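You operate a simulated robot arm through the tools that you are given. There is no shell and no other tool.

You run a simulated robot arm. Do the job below in one go: nothing can be reset, and whatever is moved stays where it is left.

JOB
Swing the fan to AISLE, tilt it fully down, clamp it and switch it to FAST.
Fine: free the yellow clamp lever first and set it back to HOLD before the fan starts; see it turning.

It is judged by the outcome, as a careful person would: the job done as asked, and still so three seconds after it is handed in. It fails if anything else is knocked over, pushed out of place, dropped, spilled or broken.

ROBOT AND FRAMES
A 6-joint arm with a two-finger parallel gripper, fixed in place. Base frame: the origin is at the foot of the arm, x ahead of it, y to its left, z up. Lengths are in cm, angles in degrees, forces in N, time in s.
With the tool pointing down near the work surface it reaches from about 10 to 58 cm from the base axis. Its first joint turns from -166.0 to 166.0 degrees. Payload 4.1 kg.
The TCP is the grasp point between the finger pads, 2.3 cm short of the fingertips. In the tool frame z runs along the fingers and y along their closing line. The gripper opens to 9.4 cm. The fingers are 3.8 cm wide and 1 cm thick; the gripper's body (5.4 by 9.6 cm) begins 3.9 cm behind the TCP.
Orientation is that of the tool frame in the base frame, as a unit quaternion [x, y, z, w]. With the fingers straight down and closing along the base's y, the tool's x points along the base's -x, its y along +y and its z along -z.

CONTROLS
- The arm moves only by the tool servo_tool. Its argument "deltas" is a list of rows, each a list of 3 entries, a list of its own where there are three numbers: the turn, a rotation vector about the base's x, y, z in units of 6 degrees (1.0 is 6 degrees), then the shift along the base's x, y, z in units of 30 mm (1.0 is 30 mm), then the opening, from 0 (shut) to 1 (fully open). In form: [[[rx, ry, rz], [dx, dy, dz], claw], ...]. A call has 1 to 20 rows; each row shifts and turns the commanded pose from where the row before left it. A call with a number of a shift or a turn outside -1 to 1 is refused whole. Each row takes 0.2 s and may step no farther than 5 cm and 8.6 degrees from the row before; otherwise, or with a gripper value out of range, the whole call is refused. Where a pose cannot be reached the arm comes as near as it can. A force on the tool above 90 N (or 10 N above the force at the start of the call, whichever is more), or a blocked arm, ends the call early, and 0.2 s more pass. The fingers move at their own pace (about 4.5 cm/s each) and stop on an object; they squeeze with about 26 N. The grip force told is the motor's: it shows also when the fingers shut on nothing. Time passes only in rows, and 0.2 s behind the last, so rows that do not move let the fingers close. It gives the time, the measured TCP pose, the force on the tool (base axes), the opening and the grip force at its end, in the units of the frame above (readings bear some noise), with the torque about the TCP (base axes, N m) and any sound that the robot's microphone picked up.
- Cameras (640 x 400 px; columns grow to the right, rows downward): "scene" is fixed at [22.35, 50.06, 121.44]; the picture's right is [-0.94, -0.35, 0.00], its down [-0.12, 0.31, -0.94] and it looks along [0.33, -0.88, -0.33] (base axes); focal length 241 px, centre (320, 200). "wrist" rides on the gripper at [8.6, 1.6, -7.4] in the tool frame; the picture's right is [-0.18, 0.98, 0.00], its down [-0.58, -0.11, -0.81] and it looks along [-0.79, -0.15, 0.59] (tool axes); focal length 243 px, centre (320, 200). There is no depth. A picture from a camera that has moved, and an enlarged one, comes with that camera's place and axes in the base frame and with its lens.
- grab_frame(camera): a new picture of that camera. No time passes.
- move_column(by): slides the trunk up (or, below 0, down) by that many cm; the arm rides with it, the base frame stays. It gives what a move gives, with no picture.
- zoom(camera, box): a new picture of the part [left, top, right, bottom] of that camera's present view, enlarged. No time passes.
- close_job(): hands the job in; it is judged then, once.

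Places have to be worked out from the pictures, the camera data and where the tool is seen. Open the gripper and draw the arm clear of the work before you hand the job in, unless the task says otherwise.

The tools are called after ">>>" as a command line: name --argument value ..., lists and objects as JSON in quotes. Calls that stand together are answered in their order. servo_tool: Moves the arm, as the interface text tells. Its arguments: {"type":"object","properties":{"deltas":{"type":"array","items":{"type":"array"}}},"required":["deltas"]} The other tools are called the same way: move_column (by) slides the trunk up or down; grab_frame (camera) takes a picture; zoom (camera, box) takes an enlarged picture of a part of a camera's view; close_job () hands the job in.

At the start:

```text
time_s: 0.0
tool_pos: [40.18, -13.65, 126.29]
ee_rot: [-0.001, 1.0, 0.001, 0.0]
ft_force: [0.2, -0.3, -0.1]
wrist_torque: [0.02, 0.02, 0.01]
width: 9.37
grip_force: 0.0
trunk travel left (down, up): [-52.5, 6.5]
```

scene: 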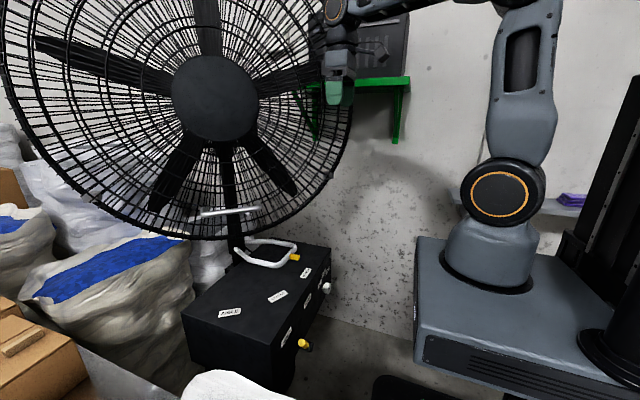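
wrist: 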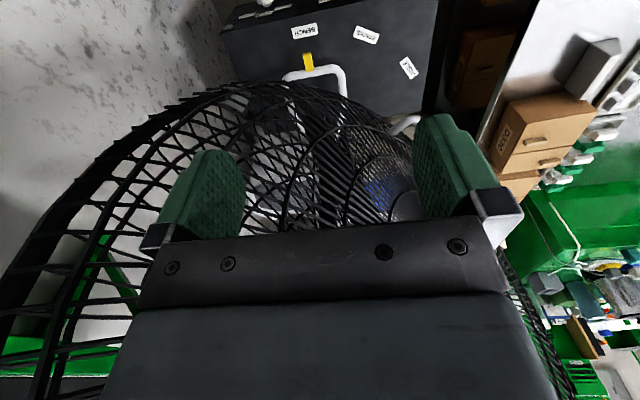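

The first pictures show a big pedestal fan with a black control box, white loops and yellow parts. I'll zoom in to read labels and find the controls before moving.

>>> zoom --camera "scene" --box '[170, 190, 350, 380]'

>>> zoom --camera "wrist" --box '[200, 0, 460, 130]'

>>> zoom --camera "scene" --box '[240, 230, 350, 300]'

```text
2.11 times, centred on (260, 285) of scene
camera zoom: at [22.35, 50.06, 121.44], right [-0.94, -0.35, 0.0], down [-0.12, 0.31, -0.94], along [0.33, -0.88, -0.33], focal length 506 px, centre (446, 21)
```

zoom: 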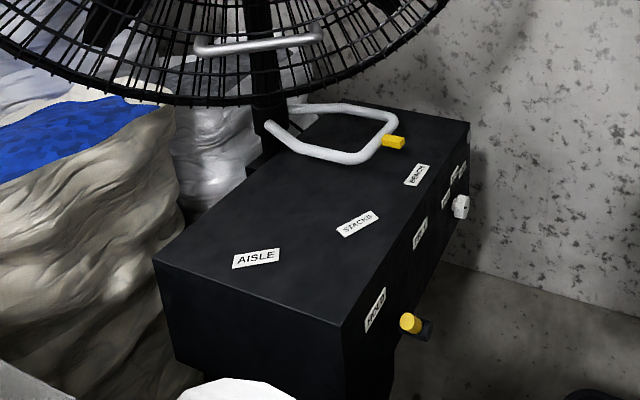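

```text
2.46 times, centred on (330, 65) of wrist
camera zoom: at [31.51, -12.03, 133.69], right [0.18, 0.98, 0.0], down [0.58, -0.11, 0.81], along [0.79, -0.15, -0.59], focal length 597 px, centre (295, 532)
```

zoom: 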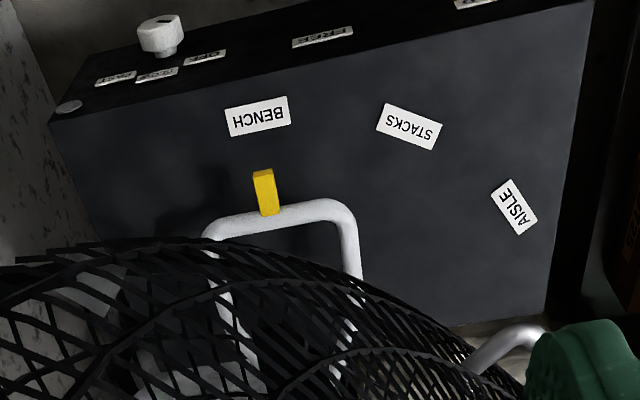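

```text
5.71 times, centred on (295, 265) of scene
camera zoom: at [22.35, 50.06, 121.44], right [-0.94, -0.35, 0.0], down [-0.12, 0.31, -0.94], along [0.33, -0.88, -0.33], focal length 1375 px, centre (463, -171)
```

zoom: 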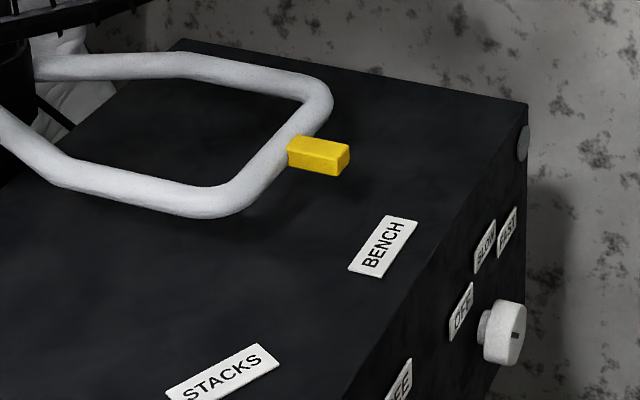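

Rough triangulation puts the box top at z≈64.5 with its front face near x≈51, and the pan handle's yellow pointer at about (57,-20,71) reading BENCH. I'll zoom on the fan and the front face to work out how the head and the tilt handle sit.

>>> zoom --camera "scene" --box '[0, 0, 360, 250]'

>>> zoom --camera "scene" --box '[260, 270, 350, 380]'

>>> zoom --camera "scene" --box '[180, 130, 300, 240]'

>>> zoom --camera "scene" --box '[300, 0, 640, 400]'

>>> zoom --camera "wrist" --box '[200, 60, 520, 260]'

```text
1.60 times, centred on (180, 125) of scene
camera zoom: at [22.35, 50.06, 121.44], right [-0.94, -0.35, 0.0], down [-0.12, 0.31, -0.94], along [0.33, -0.88, -0.33], focal length 385 px, centre (544, 320)
```

zoom: 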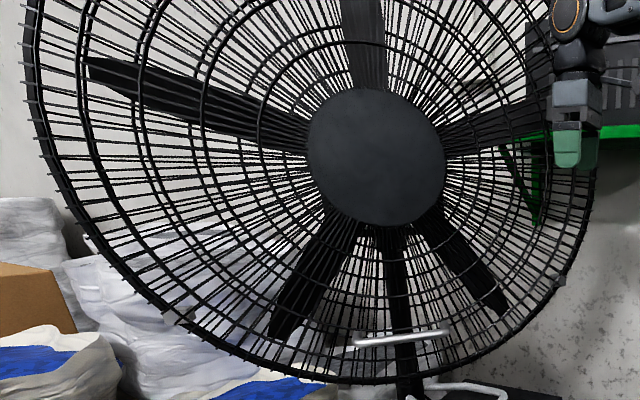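

```text
3.64 times, centred on (305, 325) of scene
camera zoom: at [22.35, 50.06, 121.44], right [-0.94, -0.35, 0.0], down [-0.12, 0.31, -0.94], along [0.33, -0.88, -0.33], focal length 875 px, centre (374, -254)
```

zoom: 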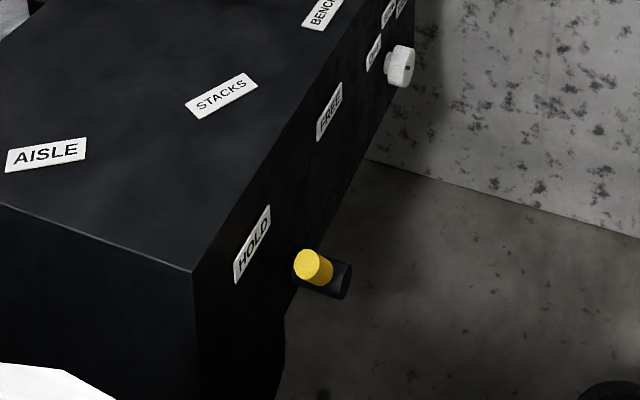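

```text
3.64 times, centred on (240, 185) of scene
camera zoom: at [22.35, 50.06, 121.44], right [-0.94, -0.35, 0.0], down [-0.12, 0.31, -0.94], along [0.33, -0.88, -0.33], focal length 875 px, centre (611, 254)
```

zoom: 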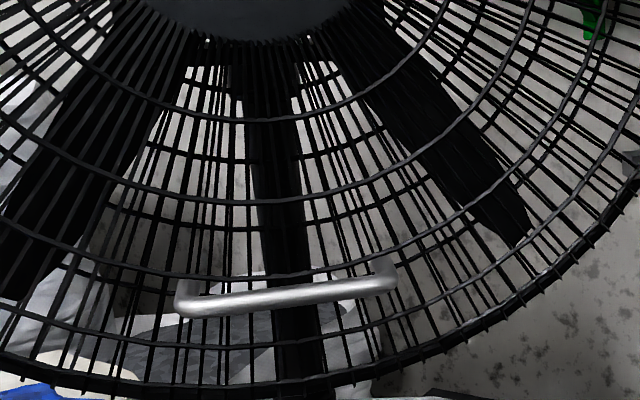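

```text
1.00 times, centred on (470, 200) of scene (not enlarged: the box is as wide or as high as the picture)
camera zoom: at [22.35, 50.06, 121.44], right [-0.94, -0.35, 0.0], down [-0.12, 0.31, -0.94], along [0.33, -0.88, -0.33], focal length 241 px, centre (170, 200)
```

zoom: 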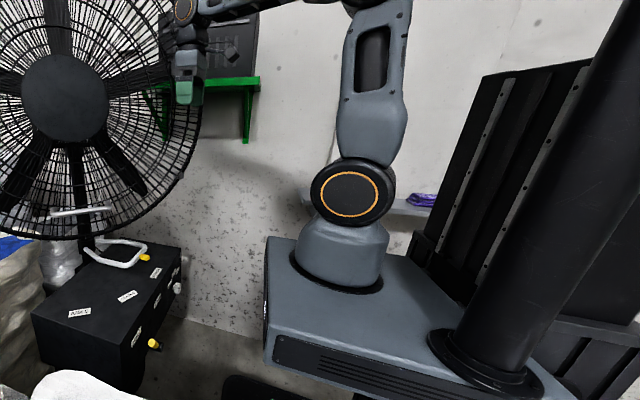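

```text
2.00 times, centred on (360, 160) of wrist
camera zoom: at [31.51, -12.03, 133.69], right [0.18, 0.98, 0.0], down [0.58, -0.11, 0.81], along [0.79, -0.15, -0.59], focal length 485 px, centre (240, 280)
```

zoom: 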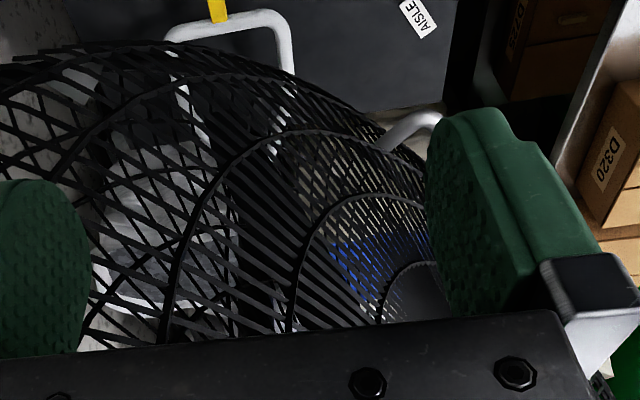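

The front of the fan faces roughly toward the scene camera, the silver tilt bar is on its lower front at about (65,3,98), and the clamp lever and speed knob are on the box's x≈51 face at z≈50-55. I'll back the arm away from the cage before lowering the trunk.

>>> servo_tool --deltas '[[[0, 0, 0], [-1, 0, 0], 1], [[0, 0, 0], [-1, 0, 0], 1], [[0, 0, 0], [-1, 0, 0], 1], [[0, 0, 0], [-1, 0, 0], 1]]'

```text
time_s: 1.0
tool_pos: [27.97, -13.59, 126.29]
ee_rot: [-0.001, 1.0, -0.001, 0.001]
ft_force: [-0.5, 0.7, 0.1]
wrist_torque: [-0.03, 0.0, 0.0]
width: 9.42
grip_force: 0.1
trunk travel left (down, up): [-52.5, 6.5]
```

The arm is back at x=28, clear of the cage. I'll lower the trunk part way and look again.

>>> move_column --by -25

>>> grab_frame --camera "scene"

>>> grab_frame --camera "wrist"

```text
time_s: 3.6
tool_pos: [28.01, -13.48, 101.31]
ee_rot: [0.0, 1.0, 0.0, 0.001]
ft_force: [0.4, 0.6, -0.1]
wrist_torque: [0.02, -0.01, -0.01]
width: 9.41
grip_force: 0.1
trunk travel left (down, up): [-27.5, 31.5]
```

```text
taken
```

scene: 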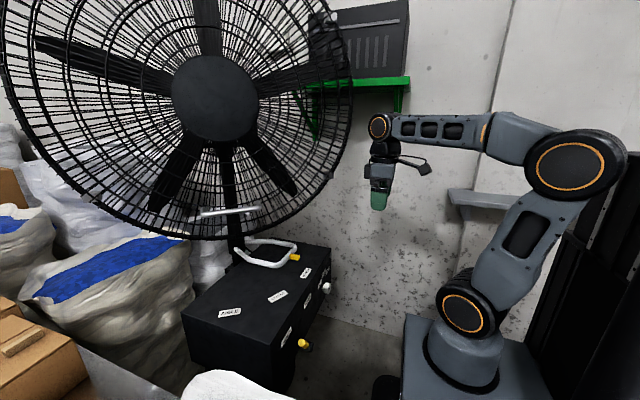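

```text
taken
camera wrist: at [19.45, -11.88, 108.76], right [0.18, 0.98, 0.0], down [0.58, -0.11, 0.81], along [0.79, -0.15, -0.59], focal length 243 px, centre (320, 200)
```

wrist: 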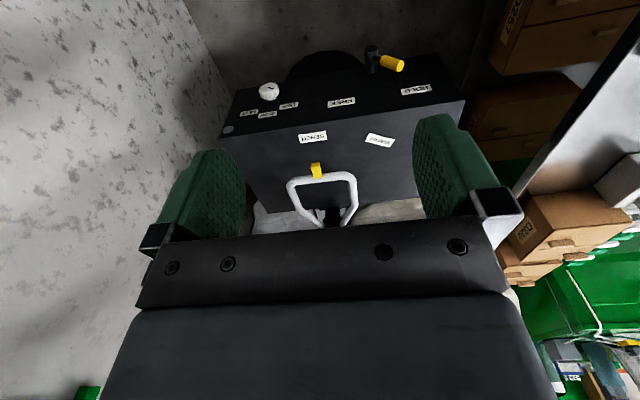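

From here the wrist camera sees the whole control face, upside down. I'll zoom in on it to place the lever, knob, labels and loop.

>>> zoom --camera "wrist" --box '[210, 30, 480, 200]'

>>> zoom --camera "wrist" --box '[270, 120, 420, 235]'

>>> zoom --camera "wrist" --box '[340, 30, 450, 110]'

>>> zoom --camera "wrist" --box '[220, 60, 330, 140]'

```text
2.35 times, centred on (345, 115) of wrist
camera zoom: at [19.45, -11.88, 108.76], right [0.18, 0.98, 0.0], down [0.58, -0.11, 0.81], along [0.79, -0.15, -0.59], focal length 571 px, centre (261, 400)
```

zoom: 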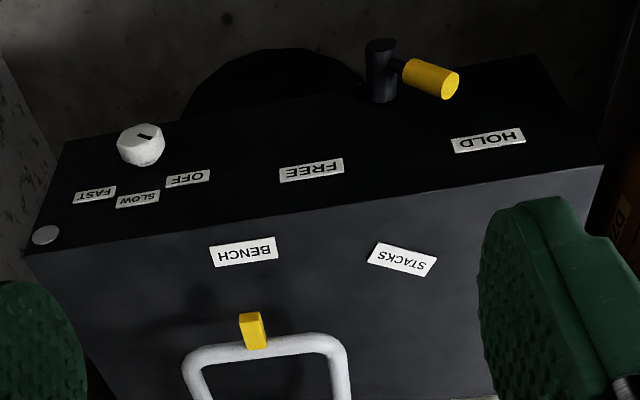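

```text
3.48 times, centred on (345, 178) of wrist
camera zoom: at [19.45, -11.88, 108.76], right [0.18, 0.98, 0.0], down [0.58, -0.11, 0.81], along [0.79, -0.15, -0.59], focal length 844 px, centre (233, 278)
```

zoom: 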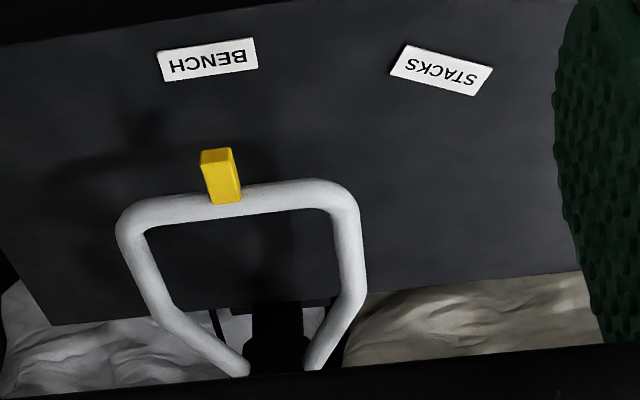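

```text
5.00 times, centred on (395, 70) of wrist
camera zoom: at [19.45, -11.88, 108.76], right [0.18, 0.98, 0.0], down [0.58, -0.11, 0.81], along [0.79, -0.15, -0.59], focal length 1213 px, centre (-55, 850)
```

zoom: 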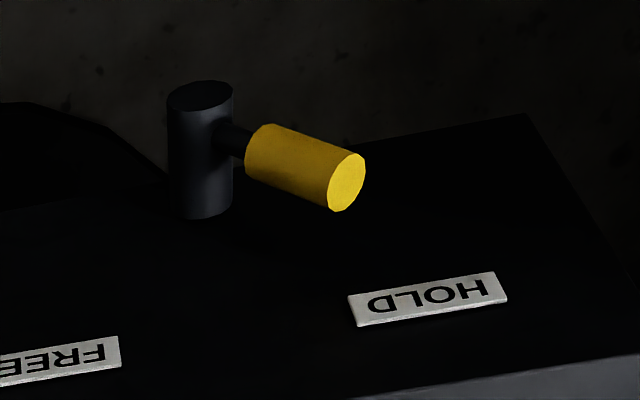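

```text
5.00 times, centred on (275, 100) of wrist
camera zoom: at [19.45, -11.88, 108.76], right [0.18, 0.98, 0.0], down [0.58, -0.11, 0.81], along [0.79, -0.15, -0.59], focal length 1213 px, centre (545, 700)
```

zoom: 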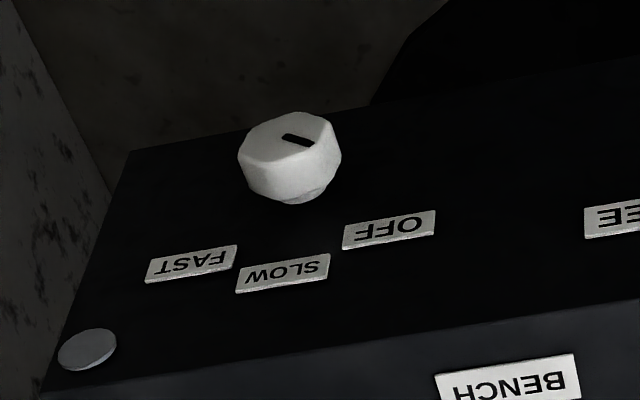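

From these pictures I place the lever pivot near y=-4.9, z=47.7 with the yellow grip tip at about (47,0.3,55), leaning 35° toward HOLD. The knob is near (48,-30,52) at OFF, with FAST on the far side past SLOW. I'll lower the trunk more to work low and clear of the cage.

>>> move_column --by -18

>>> grab_frame --camera "scene"

>>> grab_frame --camera "wrist"

```text
time_s: 5.6
tool_pos: [28.2, -13.54, 83.29]
ee_rot: [0.0, 1.0, 0.0, 0.0]
ft_force: [-0.1, -0.8, 0.2]
wrist_torque: [-0.01, 0.01, 0.01]
width: 9.38
grip_force: 0.1
trunk travel left (down, up): [-9.5, 49.5]
```

```text
taken
```

scene: 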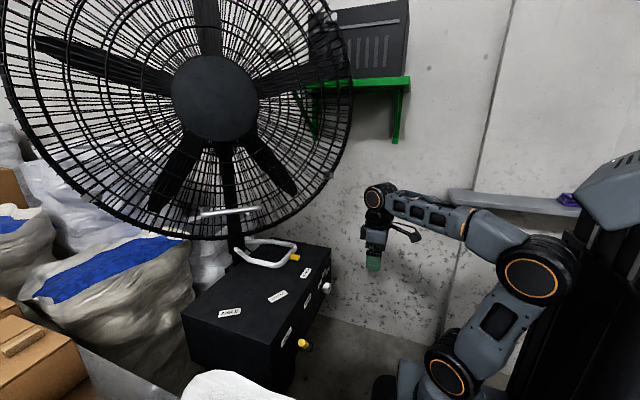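

```text
taken
camera wrist: at [19.45, -11.88, 90.76], right [0.18, 0.98, 0.0], down [0.58, -0.11, 0.81], along [0.79, -0.15, -0.59], focal length 243 px, centre (320, 200)
```

wrist: 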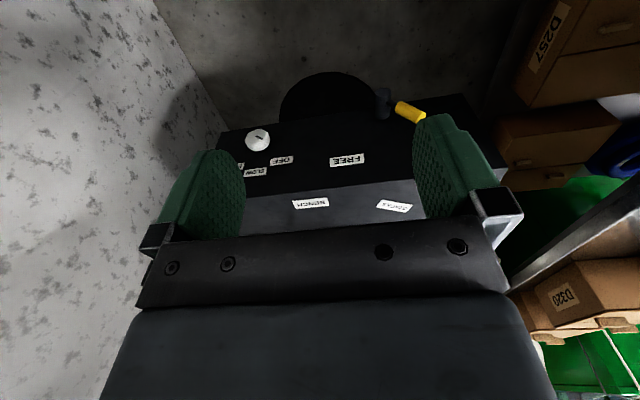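

The arm is low and nothing is touched. I'll zoom on the lever and knob from this second height to refine their positions.

>>> zoom --camera "wrist" --box '[340, 70, 450, 140]'

>>> zoom --camera "wrist" --box '[215, 100, 335, 190]'

```text
5.71 times, centred on (395, 105) of wrist
camera zoom: at [19.45, -11.88, 90.76], right [0.18, 0.98, 0.0], down [0.58, -0.11, 0.81], along [0.79, -0.15, -0.59], focal length 1386 px, centre (-109, 743)
```

zoom: 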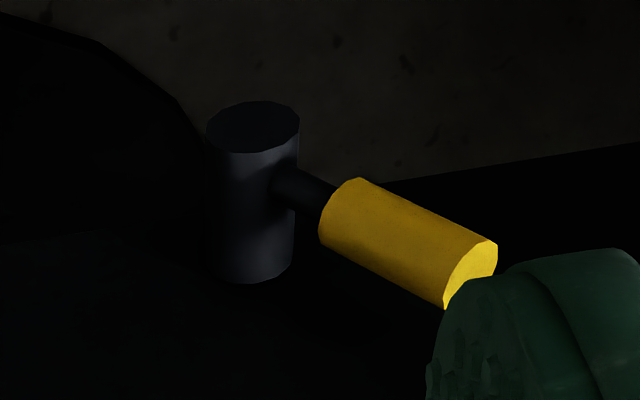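

```text
4.44 times, centred on (275, 145) of wrist
camera zoom: at [19.45, -11.88, 90.76], right [0.18, 0.98, 0.0], down [0.58, -0.11, 0.81], along [0.79, -0.15, -0.59], focal length 1078 px, centre (520, 444)
```

zoom: 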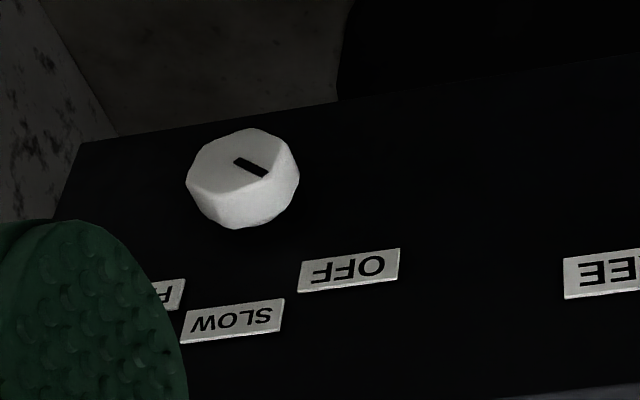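

Refined: the lever pivot's axis is near (y=-5, z=48.7), its grip tip at (46.9,0.3,55.2), and the knob face at (47.4,-29.8,52.9). I'll bring the tool down while pitching it level toward +x, stopping at x=40 in front of the lever.

>>> servo_tool --deltas '[[[0, -1, 0], [0.262, 0.289, -0.622], 0.75], [[0, -1, 0], [0.262, 0.289, -0.622], 0.75], [[0, -1, 0], [0.262, 0.289, -0.622], 0.75], [[0, -1, 0], [0.262, 0.289, -0.622], 0.75], [[0, -1, 0], [0.262, 0.289, -0.622], 0.75], [[0, -1, 0], [0.262, 0.289, -0.622], 0.75], [[0, -1, 0], [0.262, 0.289, -0.622], 0.75], [[0, -1, 0], [0.262, 0.289, -0.622], 0.75], [[0, -1, 0], [0.262, 0.289, -0.622], 0.75], [[0, -1, 0], [0.262, 0.289, -0.622], 0.75], [[0, -1, 0], [0.262, 0.289, -0.622], 0.75], [[0, -1, 0], [0.262, 0.289, -0.622], 0.75], [[0, -1, 0], [0.262, 0.289, -0.622], 0.75], [[0, -1, 0], [0.262, 0.289, -0.622], 0.75], [[0, -1, 0], [0.262, 0.289, -0.622], 0.75]]'

>>> grab_frame --camera "scene"

>>> grab_frame --camera "wrist"

```text
time_s: 8.7
tool_pos: [48.17, -6.06, 65.85]
ee_rot: [0.005, 0.738, 0.007, 0.675]
ft_force: [-73.6, 10.1, 27.4]
wrist_torque: [-1.59, -0.38, -2.5]
width: 6.56
grip_force: 0.1
out of reach, approached as far as the arm can: row 7, 8, 9, 10, 11, 12, 13, 14, 15
trunk travel left (down, up): [-9.5, 49.5]
stopped in row 15: the force on the tool passed its limit at 110 N (the readings are from after the stop); the commanded pose is now the measured one
```

```text
taken
```

scene: 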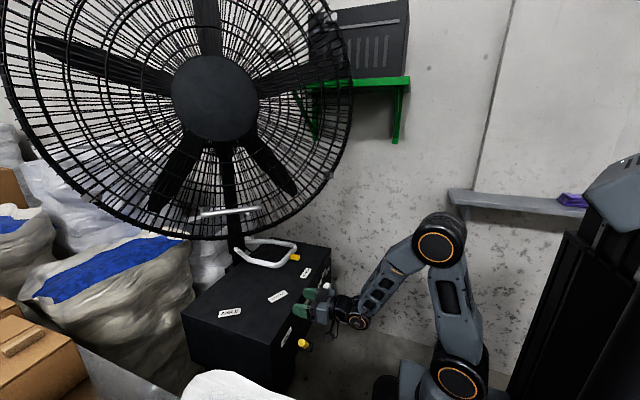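

```text
taken
camera wrist: at [39.96, -4.32, 57.88], right [0.01, 0.98, 0.2], down [-0.75, -0.12, 0.65], along [0.66, -0.16, 0.73], focal length 243 px, centre (320, 200)
```

wrist: 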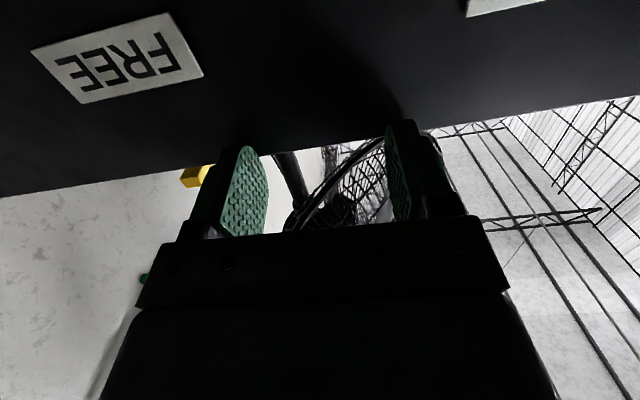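

The level pose was too close-in for the arm, so it slid forward and the fingertips pressed on the box's top front edge before the stop. I'll ease off gently by tipping the tool back down while lifting and retreating, then check that nothing shifted.

>>> servo_tool --deltas '[[[0, 0.6, 0], [-0.3, 0, 0.3], 0.75], [[0, 1, 0], [-0.4, 0, 0.5], 0.75], [[0, 1, 0], [-0.5, 0, 0.4], 0.75], [[0, 1, 0], [-0.5, 0, 0.4], 0.75], [[0, 1, 0], [-0.5, 0, 0.4], 0.75], [[0, 1, 0], [-0.5, 0, 0.3], 0.75], [[0, 1, 0], [-0.5, 0, 0.3], 0.75], [[0, 1, 0], [-0.5, 0, 0.3], 0.75]]'

>>> grab_frame --camera "scene"

>>> grab_frame --camera "wrist"

```text
time_s: 10.5
tool_pos: [38.85, -5.78, 73.3]
ee_rot: [0.003, 0.934, 0.011, 0.358]
ft_force: [0.0, 0.1, 0.1]
wrist_torque: [0.03, 0.0, -0.01]
width: 7.06
grip_force: 0.0
out of reach, approached as far as the arm can: row 1, 5, 6
trunk travel left (down, up): [-9.5, 49.5]
```

```text
taken
```

scene: 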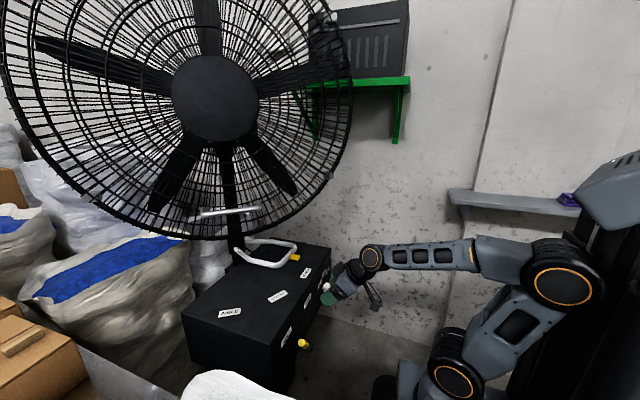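

```text
taken
camera wrist: at [27.5, -4.29, 73.17], right [0.13, 0.98, 0.15], down [-0.11, -0.13, 0.99], along [0.99, -0.15, 0.09], focal length 243 px, centre (320, 200)
```

wrist: 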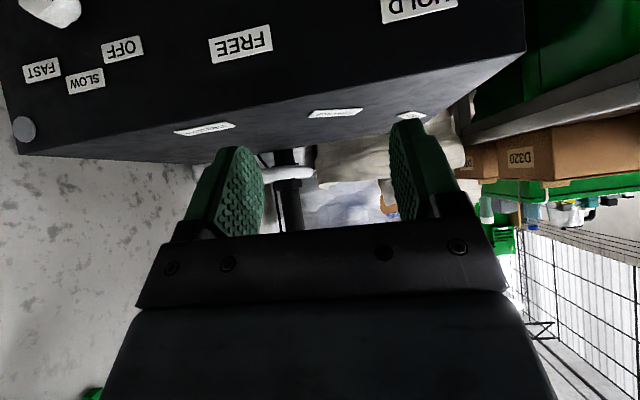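

The labels and box appear in the same pixels as before, so nothing moved. The arm needs more room, so I'll raise the trunk so its shoulder sits well above the lever, and keep the tool at about 45° rather than level.

>>> move_column --by 20

>>> servo_tool --deltas '[[[0, 0, 0], [-0.2, 0.3, -1], 0.75], [[0, 0, 0], [-0.2, 0.3, -1], 0.75], [[0, 0, 0], [0, 0.3, -1], 0.75], [[0, 0, 0], [0, 0.3, -1], 0.75], [[0, 0, 0], [0, 0.3, -1], 0.75], [[0, 0, 0], [0, 0.3, -1], 0.75], [[0, 0, 0], [0, 0, -1], 0.75], [[0, 0, 0], [0, 0, -1], 0.75], [[0, 0, 0], [0, 0, -1], 0.75]]'

>>> grab_frame --camera "wrist"

>>> grab_frame --camera "scene"

```text
time_s: 12.6
tool_pos: [38.96, -6.02, 93.36]
ee_rot: [0.002, 0.934, 0.014, 0.358]
ft_force: [0.1, -0.3, -0.5]
wrist_torque: [0.01, -0.01, -0.03]
width: 7.07
grip_force: 0.0
trunk travel left (down, up): [-29.5, 29.5]
```

```text
time_s: 14.6
tool_pos: [43.23, -3.03, 70.74]
ee_rot: [0.001, 0.933, 0.016, 0.358]
ft_force: [-0.5, -0.5, -0.2]
wrist_torque: [0.03, 0.0, 0.02]
width: 7.07
grip_force: 0.0
out of reach, approached as far as the arm can: row 2, 3, 4, 5, 6, 7, 8, 9
trunk travel left (down, up): [-29.5, 29.5]
```

```text
taken
camera wrist: at [31.68, -1.5, 70.57], right [0.13, 0.98, 0.15], down [-0.11, -0.14, 0.98], along [0.99, -0.14, 0.09], focal length 243 px, centre (320, 200)
```

wrist: 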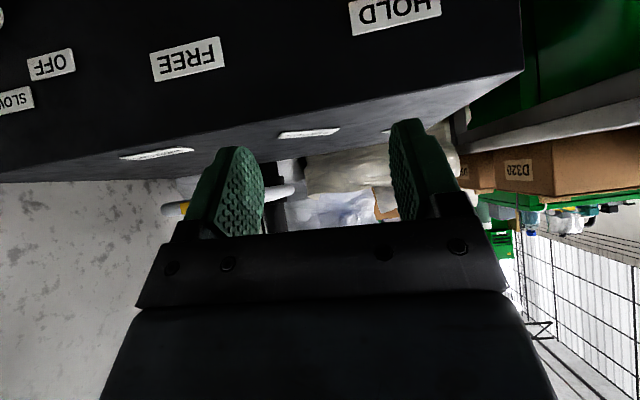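

```text
taken
```

scene: 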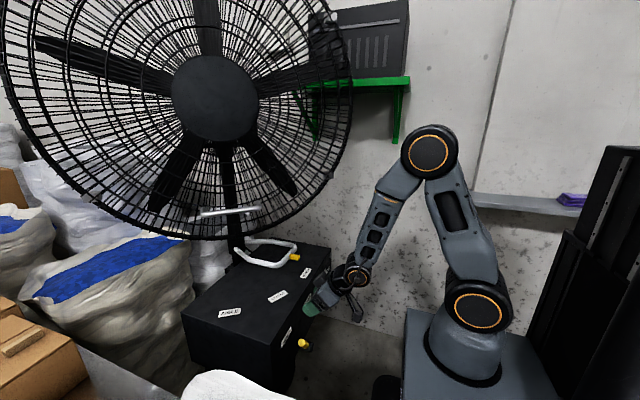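

The arm again stopped at its folding limit (measured 43.2,-3.0,70.7), touching nothing. A straight-down tool keeps the wrist farther out, so I'll return to vertical while rising and shut the fingers into a single pusher.

>>> servo_tool --deltas '[[[0, 1, 0], [0, 0, 0.5], 0], [[0, 1, 0], [0, 0, 0.5], 0], [[0, 1, 0], [0, 0, 0.5], 0], [[0, 1, 0], [0, 0, 0.5], 0], [[0, 1, 0], [0, 0, 0.5], 0], [[0, 1, 0], [0, 0, 0.5], 0], [[0, 1, 0], [0, 0, 0.5], 0], [[0, 0, 0], [0, 0, 0], 0]]'

```text
time_s: 16.4
tool_pos: [43.48, -1.52, 78.27]
ee_rot: [0.002, 0.995, 0.047, 0.092]
ft_force: [0.0, 0.8, -0.1]
wrist_torque: [0.0, 0.02, 0.0]
width: 0.03
grip_force: 26.0
out of reach, approached as far as the arm can: row 2, 3, 4, 5
trunk travel left (down, up): [-29.5, 29.5]
```

The tool is at (43.5,-1.5,78.3), still leaning about 10° and rolled about 5°. I'll square it to vertical, shift to y≈5.5 on the HOLD side of the lever, and look before going down.

>>> servo_tool --deltas '[[[-0.45, 0.88, 0], [0, 0.8, 0], 0], [[-0.45, 0.87, 0], [0, 0.8, 0], 0], [[0, 0, 0], [0, 0.75, 0], 0], [[0, 0, 0], [0, 0, 0], 0]]'

>>> grab_frame --camera "wrist"

>>> grab_frame --camera "scene"

```text
time_s: 17.4
tool_pos: [43.53, 5.67, 78.19]
ee_rot: [0.002, 1.0, 0.0, 0.002]
ft_force: [0.7, 1.1, 0.7]
wrist_torque: [0.0, -0.03, -0.03]
width: 0.0
grip_force: 26.4
trunk travel left (down, up): [-29.5, 29.5]
```

```text
taken
camera wrist: at [34.78, 7.33, 85.68], right [0.19, 0.98, 0.0], down [0.58, -0.11, 0.81], along [0.79, -0.15, -0.59], focal length 243 px, centre (320, 200)
```

wrist: 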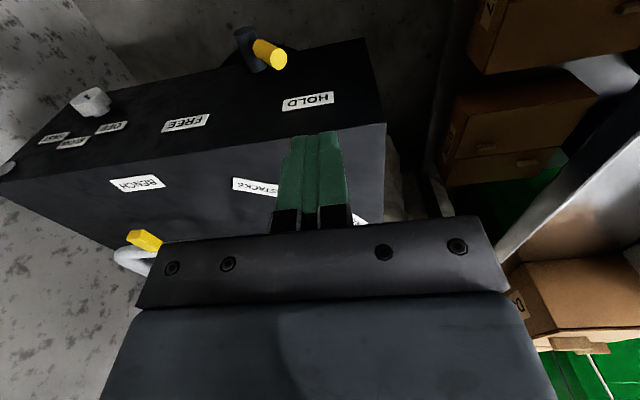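

```text
taken
```

scene: 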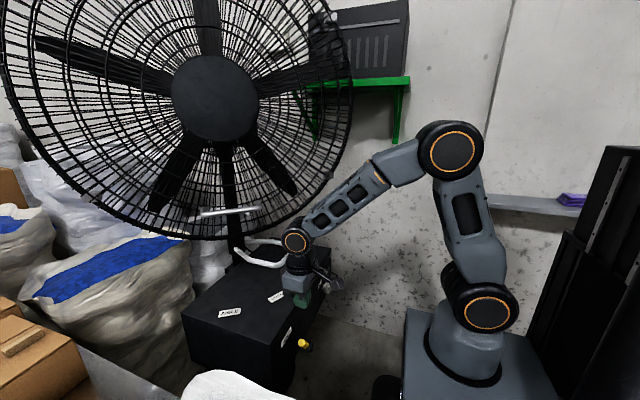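

The tool is vertical at (43.5,5.7,78.2), and the lever tip shows where I computed it. I'll descend to z≈55 in front of the face and then move forward so the shut fingers sit beside the grip.

>>> servo_tool --deltas '[[[0, 0, 0], [0, 0, -0.97], 0], [[0, 0, 0], [0, 0, -0.97], 0], [[0, 0, 0], [0, 0, -0.97], 0], [[0, 0, 0], [0, 0, -0.97], 0], [[0, 0, 0], [0, 0, -0.97], 0], [[0, 0, 0], [0, 0, -0.97], 0], [[0, 0, 0], [0, 0, -0.97], 0], [[0, 0, 0], [0, 0, -0.97], 0], [[0, 0, 0], [0, 0, 0], 0]]'

>>> grab_frame --camera "wrist"

>>> zoom --camera "scene" --box '[240, 250, 370, 380]'

```text
time_s: 19.4
tool_pos: [43.37, 5.49, 54.89]
ee_rot: [0.003, 1.0, 0.001, 0.002]
ft_force: [0.7, 0.2, -0.3]
wrist_torque: [0.01, -0.01, 0.01]
width: 0.0
grip_force: 26.1
trunk travel left (down, up): [-29.5, 29.5]
```

```text
taken
camera wrist: at [34.7, 7.17, 62.37], right [0.19, 0.98, 0.0], down [0.58, -0.11, 0.81], along [0.79, -0.15, -0.59], focal length 243 px, centre (320, 200)
```

wrist: 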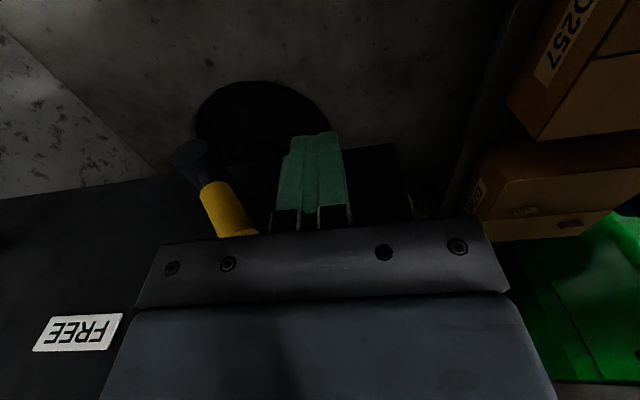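

```text
3.08 times, centred on (305, 315) of scene
camera zoom: at [22.35, 50.06, 121.44], right [-0.94, -0.35, 0.0], down [-0.12, 0.31, -0.94], along [0.33, -0.88, -0.33], focal length 740 px, centre (366, -154)
```

zoom: 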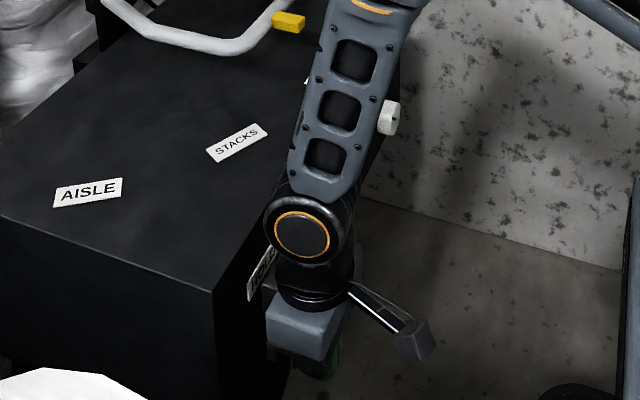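

The fingers hang at (43.4,5.5,54.9) beside the yellow grip, as the wrist view confirms. I'll move forward to x≈45.6, which keeps the flange clear of the face, then sweep toward -y to push the lever toward FREE.

>>> servo_tool --deltas '[[[0, 0, 0], [0.37, 0, 0], 0], [[0, 0, 0], [0.37, 0, 0], 0], [[0, 0, 0], [0, -0.4, 0], 0], [[0, 0, 0], [0, -0.4, 0], 0], [[0, 0, 0], [0, -0.4, 0], 0], [[0, 0, 0], [0, -0.4, 0], 0], [[0, 0, 0], [0, -0.4, 0], 0], [[0, 0, 0], [0, -0.4, 0], 0]]'

>>> grab_frame --camera "wrist"

```text
time_s: 21.2
tool_pos: [45.67, -1.7, 54.98]
ee_rot: [0.002, 1.0, 0.0, 0.001]
ft_force: [-5.8, 2.0, 1.2]
wrist_torque: [-0.08, -0.28, 0.19]
width: 0.0
grip_force: 26.1
trunk travel left (down, up): [-29.5, 29.5]
```

```text
taken
camera wrist: at [36.99, -0.01, 62.39], right [0.19, 0.98, 0.0], down [0.58, -0.11, 0.81], along [0.79, -0.15, -0.59], focal length 243 px, centre (320, 200)
```

wrist: 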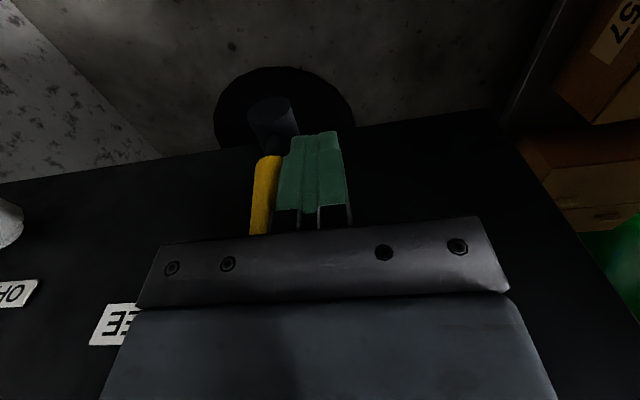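

The lever is following, now near vertical, with only a few newtons on the tool. I'll keep sweeping toward FREE in small steps.

>>> servo_tool --deltas '[[[0, 0, 0], [0, -0.4, 0], 0], [[0, 0, 0], [0, -0.4, 0], 0], [[0, 0, 0], [0, -0.4, 0], 0], [[0, 0, 0], [0, -0.2, 0], 0]]'

>>> grab_frame --camera "wrist"

>>> zoom --camera "scene" --box '[240, 250, 370, 380]'

```text
time_s: 22.2
tool_pos: [45.6, -5.68, 54.97]
ee_rot: [0.001, 1.0, 0.0, 0.001]
ft_force: [0.9, 10.9, 0.5]
wrist_torque: [0.26, -0.01, 0.11]
width: 0.0
grip_force: 26.1
trunk travel left (down, up): [-29.5, 29.5]
```

```text
taken
camera wrist: at [36.91, -4.0, 62.42], right [0.19, 0.98, 0.0], down [0.58, -0.11, 0.81], along [0.79, -0.15, -0.59], focal length 243 px, centre (320, 200)
```

wrist: 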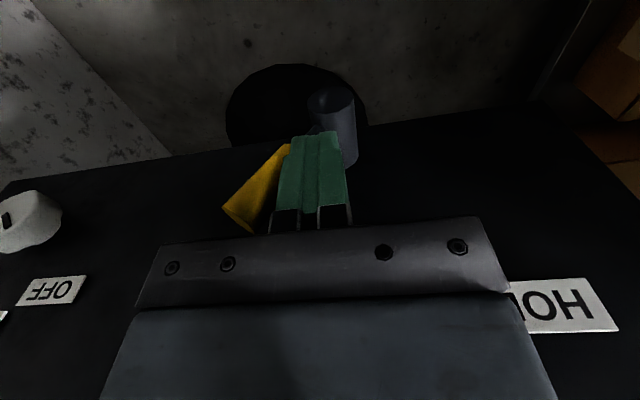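

```text
3.08 times, centred on (305, 315) of scene
camera zoom: at [22.35, 50.06, 121.44], right [-0.94, -0.35, 0.0], down [-0.12, 0.31, -0.94], along [0.33, -0.88, -0.33], focal length 740 px, centre (366, -154)
```

zoom: 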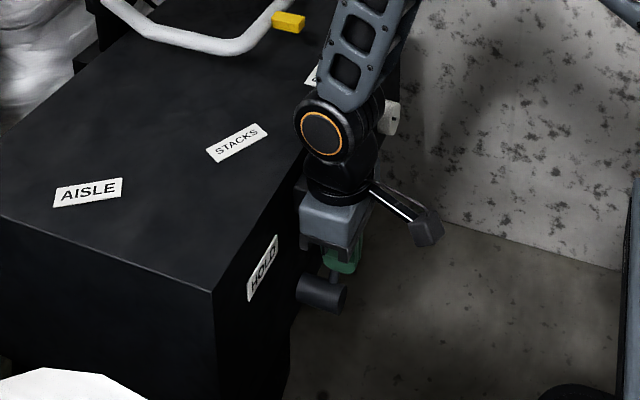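

The lever now leans toward FREE with about 11 N resisting. I'll push a little further to bring it to its stop.

>>> servo_tool --deltas '[[[0, 0, 0], [0, -0.2, 0], 0], [[0, 0, 0], [0, -0.15, 0], 0], [[0, 0, 0], [0, 0, 0], 0]]'

>>> zoom --camera "wrist" --box '[180, 60, 400, 240]'

```text
time_s: 22.9
tool_pos: [45.59, -5.95, 54.87]
ee_rot: [-0.004, 1.0, -0.001, -0.002]
ft_force: [7.3, 88.1, 12.3]
wrist_torque: [1.84, -0.31, 1.09]
width: 0.02
grip_force: 26.4
trunk travel left (down, up): [-29.5, 29.5]
stopped in row 3: the force on the tool passed its limit at 92 N (the readings are from after the stop); the commanded pose is now the measured one
```

```text
2.22 times, centred on (290, 150) of wrist
camera zoom: at [36.94, -4.32, 62.49], right [0.18, 0.98, 0.0], down [0.59, -0.1, 0.8], along [0.79, -0.14, -0.59], focal length 539 px, centre (387, 311)
```

zoom: 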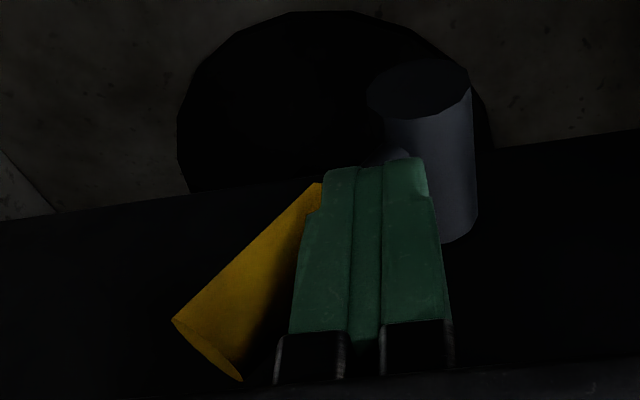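

The lever has hit its hard stop on the FREE side. I'll ease off, back away from the face, rise and check how it rests.

>>> servo_tool --deltas '[[[0, 0, 0], [0, 0.3, 0], 0], [[0, 0, 0], [0, 0.5, 0], 0], [[0, 0, 0], [-0.8, 0.5, 0], 0], [[0, 0, 0], [-0.8, 0, 0], 0], [[0, 0, 0], [0, 0, 0.8], 0], [[0, 0, 0], [0, 0, 1], 0], [[0, 0, 0], [0, 0, 1], 0], [[0, 0, 0], [0, 0, 1], 0], [[0, 0, 0], [0, 0, 1], 0], [[0, 0, 0], [0, 0, 0], 0]]'

>>> grab_frame --camera "wrist"

>>> zoom --camera "scene" --box '[240, 250, 370, 380]'

```text
time_s: 25.1
tool_pos: [40.81, -2.83, 69.31]
ee_rot: [0.002, 1.0, 0.002, -0.002]
ft_force: [0.5, -0.2, 0.9]
wrist_torque: [-0.02, -0.05, 0.01]
width: 0.0
grip_force: 26.5
trunk travel left (down, up): [-29.5, 29.5]
```

```text
taken
camera wrist: at [32.09, -1.07, 76.81], right [0.19, 0.98, 0.0], down [0.58, -0.11, 0.8], along [0.79, -0.15, -0.59], focal length 243 px, centre (320, 200)
```

wrist: 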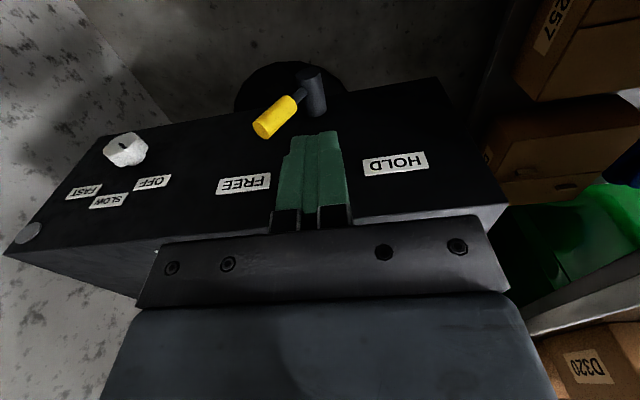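

```text
3.08 times, centred on (305, 315) of scene
camera zoom: at [22.35, 50.06, 121.44], right [-0.94, -0.35, 0.0], down [-0.12, 0.31, -0.94], along [0.33, -0.88, -0.33], focal length 740 px, centre (366, -154)
```

zoom: 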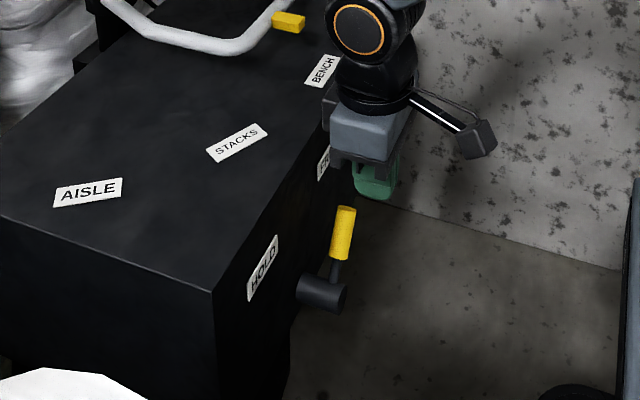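

The lever is at FREE. The fan head looks tilted up by roughly 25°, and the tilt bar is easiest to reach in the BENCH position, so I'll tilt first. I'll go out in front of the bar, clear of the cage, with the fingers open.

>>> servo_tool --deltas '[[[0, 0, 0], [0.2, 0.427, 0.95], 0.7], [[0, 0, 0], [0.3, 0.427, 0.95], 0.7], [[0, 0, 0], [0.44, 0.427, 0.95], 0.7], [[0, 0, 0], [0.44, 0.427, 0.923], 0.7], [[0, 0, 0], [0.44, 0.427, 0.923], 0.7], [[0, 0, 0], [0.44, 0.427, 0.923], 0.7], [[0, 0, 0], [0.44, 0.427, 0.923], 0.7], [[0, 0, 0], [0.44, 0.427, 0.923], 0.7], [[0, 0, 0], [0.44, 0.427, 0.923], 0.7], [[0, 0, 0], [0.44, 0.427, 0.923], 0.7]]'

>>> grab_frame --camera "wrist"

>>> grab_frame --camera "scene"

```text
time_s: 27.3
tool_pos: [52.84, 9.88, 97.39]
ee_rot: [0.002, 1.0, 0.003, -0.001]
ft_force: [0.2, -0.6, 1.0]
wrist_torque: [-0.01, 0.01, -0.01]
width: 6.59
grip_force: 0.1
trunk travel left (down, up): [-29.5, 29.5]
```

```text
taken
camera wrist: at [44.14, 11.58, 104.85], right [0.19, 0.98, 0.0], down [0.58, -0.11, 0.8], along [0.79, -0.15, -0.6], focal length 243 px, centre (320, 200)
```

wrist: 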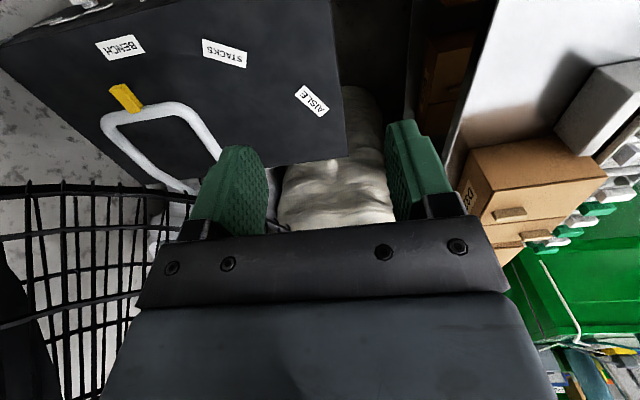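

```text
taken
```

scene: 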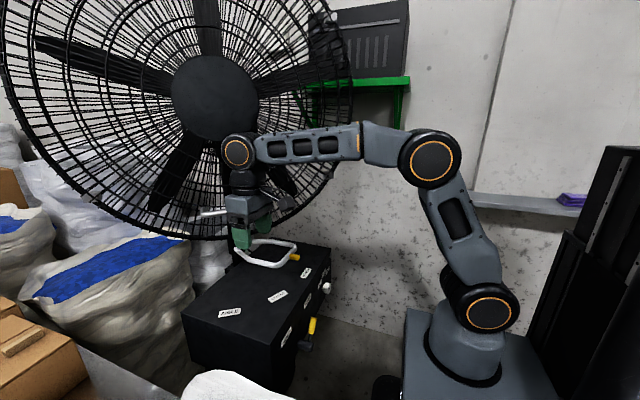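

The tool is in front of the fan with the cage and bar at the left of the wrist view. I'll zoom there to fix the bar and rim.

>>> zoom --camera "wrist" --box '[0, 150, 240, 300]'

>>> zoom --camera "scene" --box '[170, 120, 310, 260]'

```text
2.67 times, centred on (120, 225) of wrist
camera zoom: at [44.14, 11.58, 104.85], right [0.19, 0.98, 0.0], down [0.58, -0.11, 0.8], along [0.79, -0.15, -0.6], focal length 647 px, centre (853, 133)
```

zoom: 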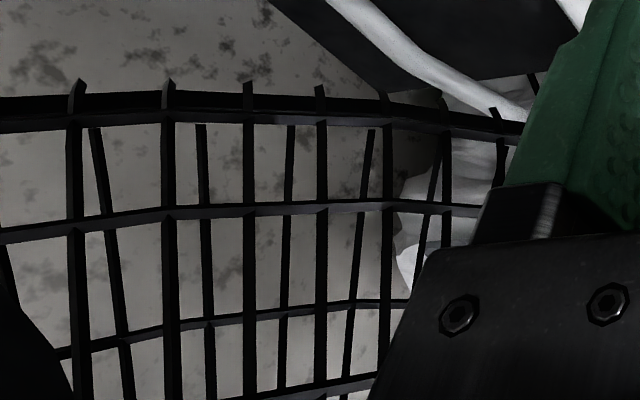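

```text
2.86 times, centred on (240, 190) of scene
camera zoom: at [22.35, 50.06, 121.44], right [-0.94, -0.35, 0.0], down [-0.12, 0.31, -0.94], along [0.33, -0.88, -0.33], focal length 687 px, centre (549, 229)
```

zoom: 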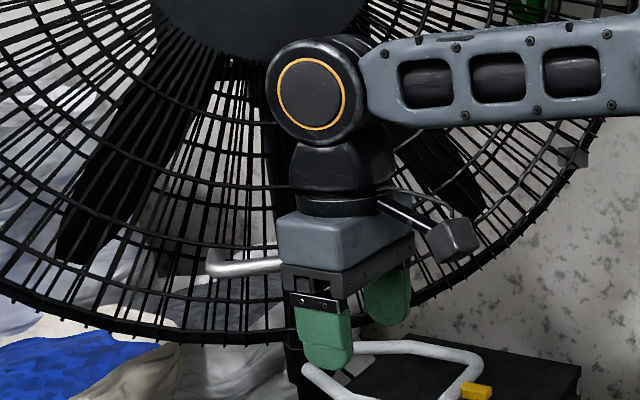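

Now I'll pitch the tool up to level, pointing +x, at this place.

>>> servo_tool --deltas '[[[0, -1, 0], [0, 0, 0], 0.7], [[0, -1, 0], [0, 0, 0], 0.7], [[0, -1, 0], [0, 0, 0], 0.7], [[0, -1, 0], [0, 0, 0], 0.7], [[0, -1, 0], [0, 0, 0], 0.7], [[0, -1, 0], [0, 0, 0], 0.7], [[0, -1, 0], [0, 0, 0], 0.7], [[0, -1, 0], [0, 0, 0], 0.7], [[0, -1, 0], [0, 0, 0], 0.7], [[0, -1, 0], [0, 0, 0], 0.7], [[0, -1, 0], [0, 0, 0], 0.7], [[0, -1, 0], [0, 0, 0], 0.7], [[0, -1, 0], [0, 0, 0], 0.7], [[0, -1, 0], [0, 0, 0], 0.7], [[0, -1, 0], [0, 0, 0], 0.7]]'

>>> grab_frame --camera "wrist"

>>> grab_frame --camera "scene"

```text
time_s: 30.5
tool_pos: [52.89, 10.07, 97.29]
ee_rot: [0.0, 0.708, 0.003, 0.706]
ft_force: [0.0, 0.1, 0.5]
wrist_torque: [0.01, -0.01, 0.01]
width: 6.58
grip_force: 0.1
trunk travel left (down, up): [-29.5, 29.5]
```

```text
taken
camera wrist: at [45.31, 11.7, 88.63], right [0.0, 0.98, 0.19], down [-0.8, -0.11, 0.58], along [0.59, -0.15, 0.79], focal length 243 px, centre (320, 200)
```

wrist: 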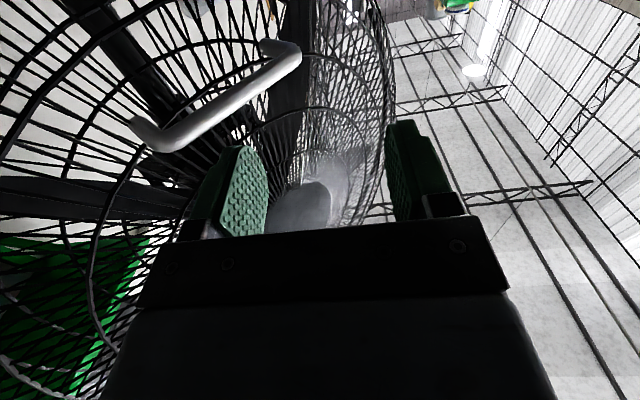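

```text
taken
```

scene: 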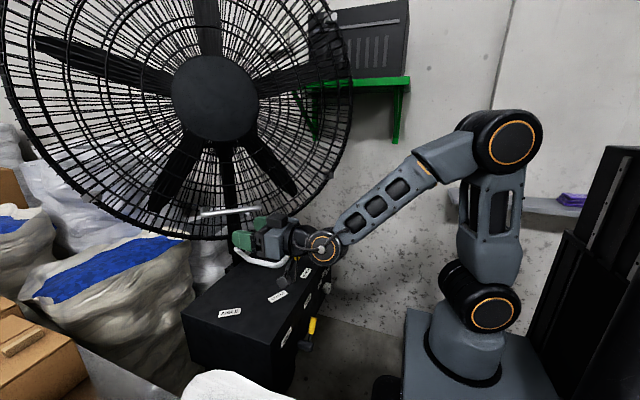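

The level pose worked and the wrist camera now sees the tilt bar well. I'll zoom to get its ends precisely.

>>> zoom --camera "wrist" --box '[110, 20, 330, 170]'

>>> zoom --camera "scene" --box '[170, 170, 350, 290]'

```text
2.67 times, centred on (220, 95) of wrist
camera zoom: at [45.31, 11.7, 88.63], right [0.0, 0.98, 0.19], down [-0.8, -0.11, 0.58], along [0.59, -0.15, 0.79], focal length 647 px, centre (587, 480)
```

zoom: 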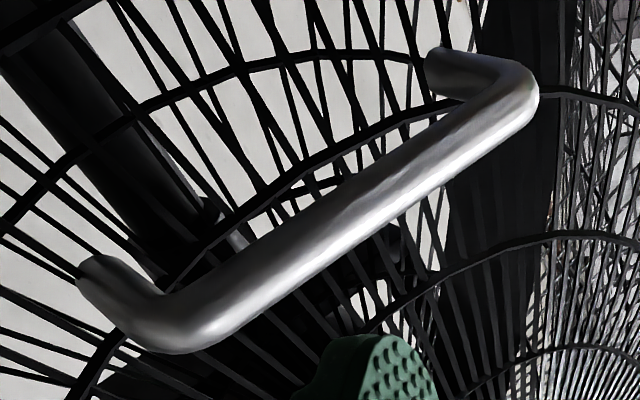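

```text
3.33 times, centred on (260, 230) of scene
camera zoom: at [22.35, 50.06, 121.44], right [-0.94, -0.35, 0.0], down [-0.12, 0.31, -0.94], along [0.33, -0.88, -0.33], focal length 802 px, centre (520, 100)
```

zoom: 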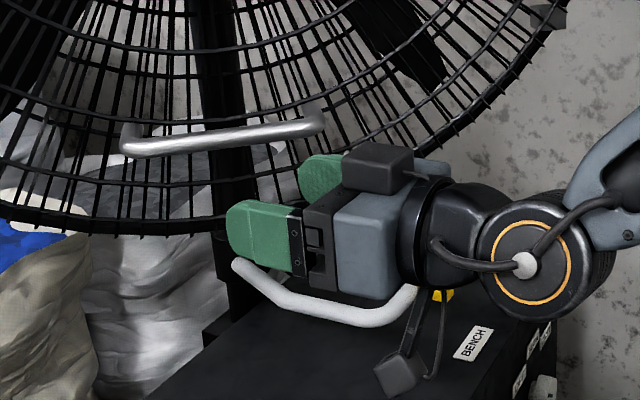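

Bar corners come out at about (58.7,-0.8,97.8) and (69.7,7.8,98.0), standing about 5 cm off the cage, with the fan facing about 130° azimuth. I'll yaw the tool to face the bar squarely and rise above bar height.

>>> servo_tool --deltas '[[[0, 0, -1], [0, 0, 0.32], 0.7], [[0, 0, -1], [0, 0, 0.32], 0.7], [[0, 0, -1], [0, 0, 0.32], 0.7], [[0, 0, -1], [0, 0, 0.32], 0.7], [[0, 0, -1], [0, 0, 0.32], 0.7], [[0, 0, -1], [0, 0, 0.32], 0.7], [[0, 0, -1], [0, 0, 0.32], 0.7], [[0, 0, 0], [0, 0, 0], 0.7]]'

>>> grab_frame --camera "wrist"

>>> grab_frame --camera "scene"

```text
time_s: 32.3
tool_pos: [52.85, 9.88, 103.86]
ee_rot: [0.254, 0.661, -0.251, 0.66]
ft_force: [-0.5, -0.5, -0.5]
wrist_torque: [-0.02, 0.01, 0.01]
width: 6.57
grip_force: 0.1
trunk travel left (down, up): [-29.5, 29.5]
```

```text
taken
camera wrist: at [48.25, 16.29, 95.33], right [0.66, 0.73, 0.19], down [-0.67, 0.45, 0.58], along [0.34, -0.51, 0.79], focal length 243 px, centre (320, 200)
```

wrist: 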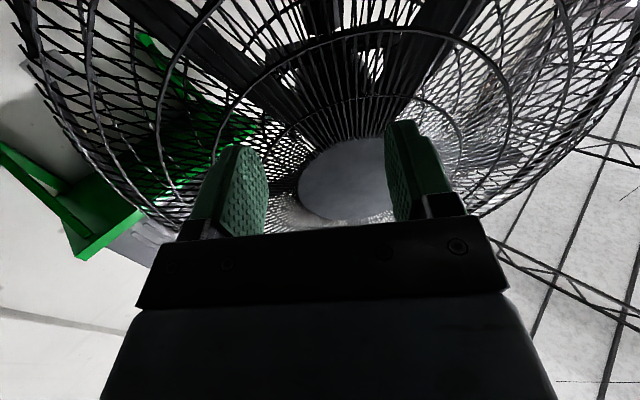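

```text
taken
```

scene: 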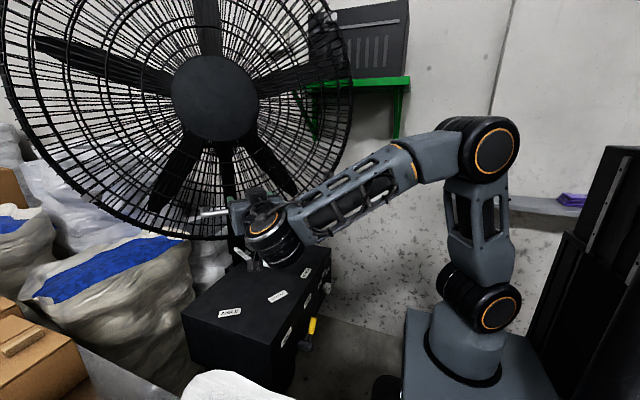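

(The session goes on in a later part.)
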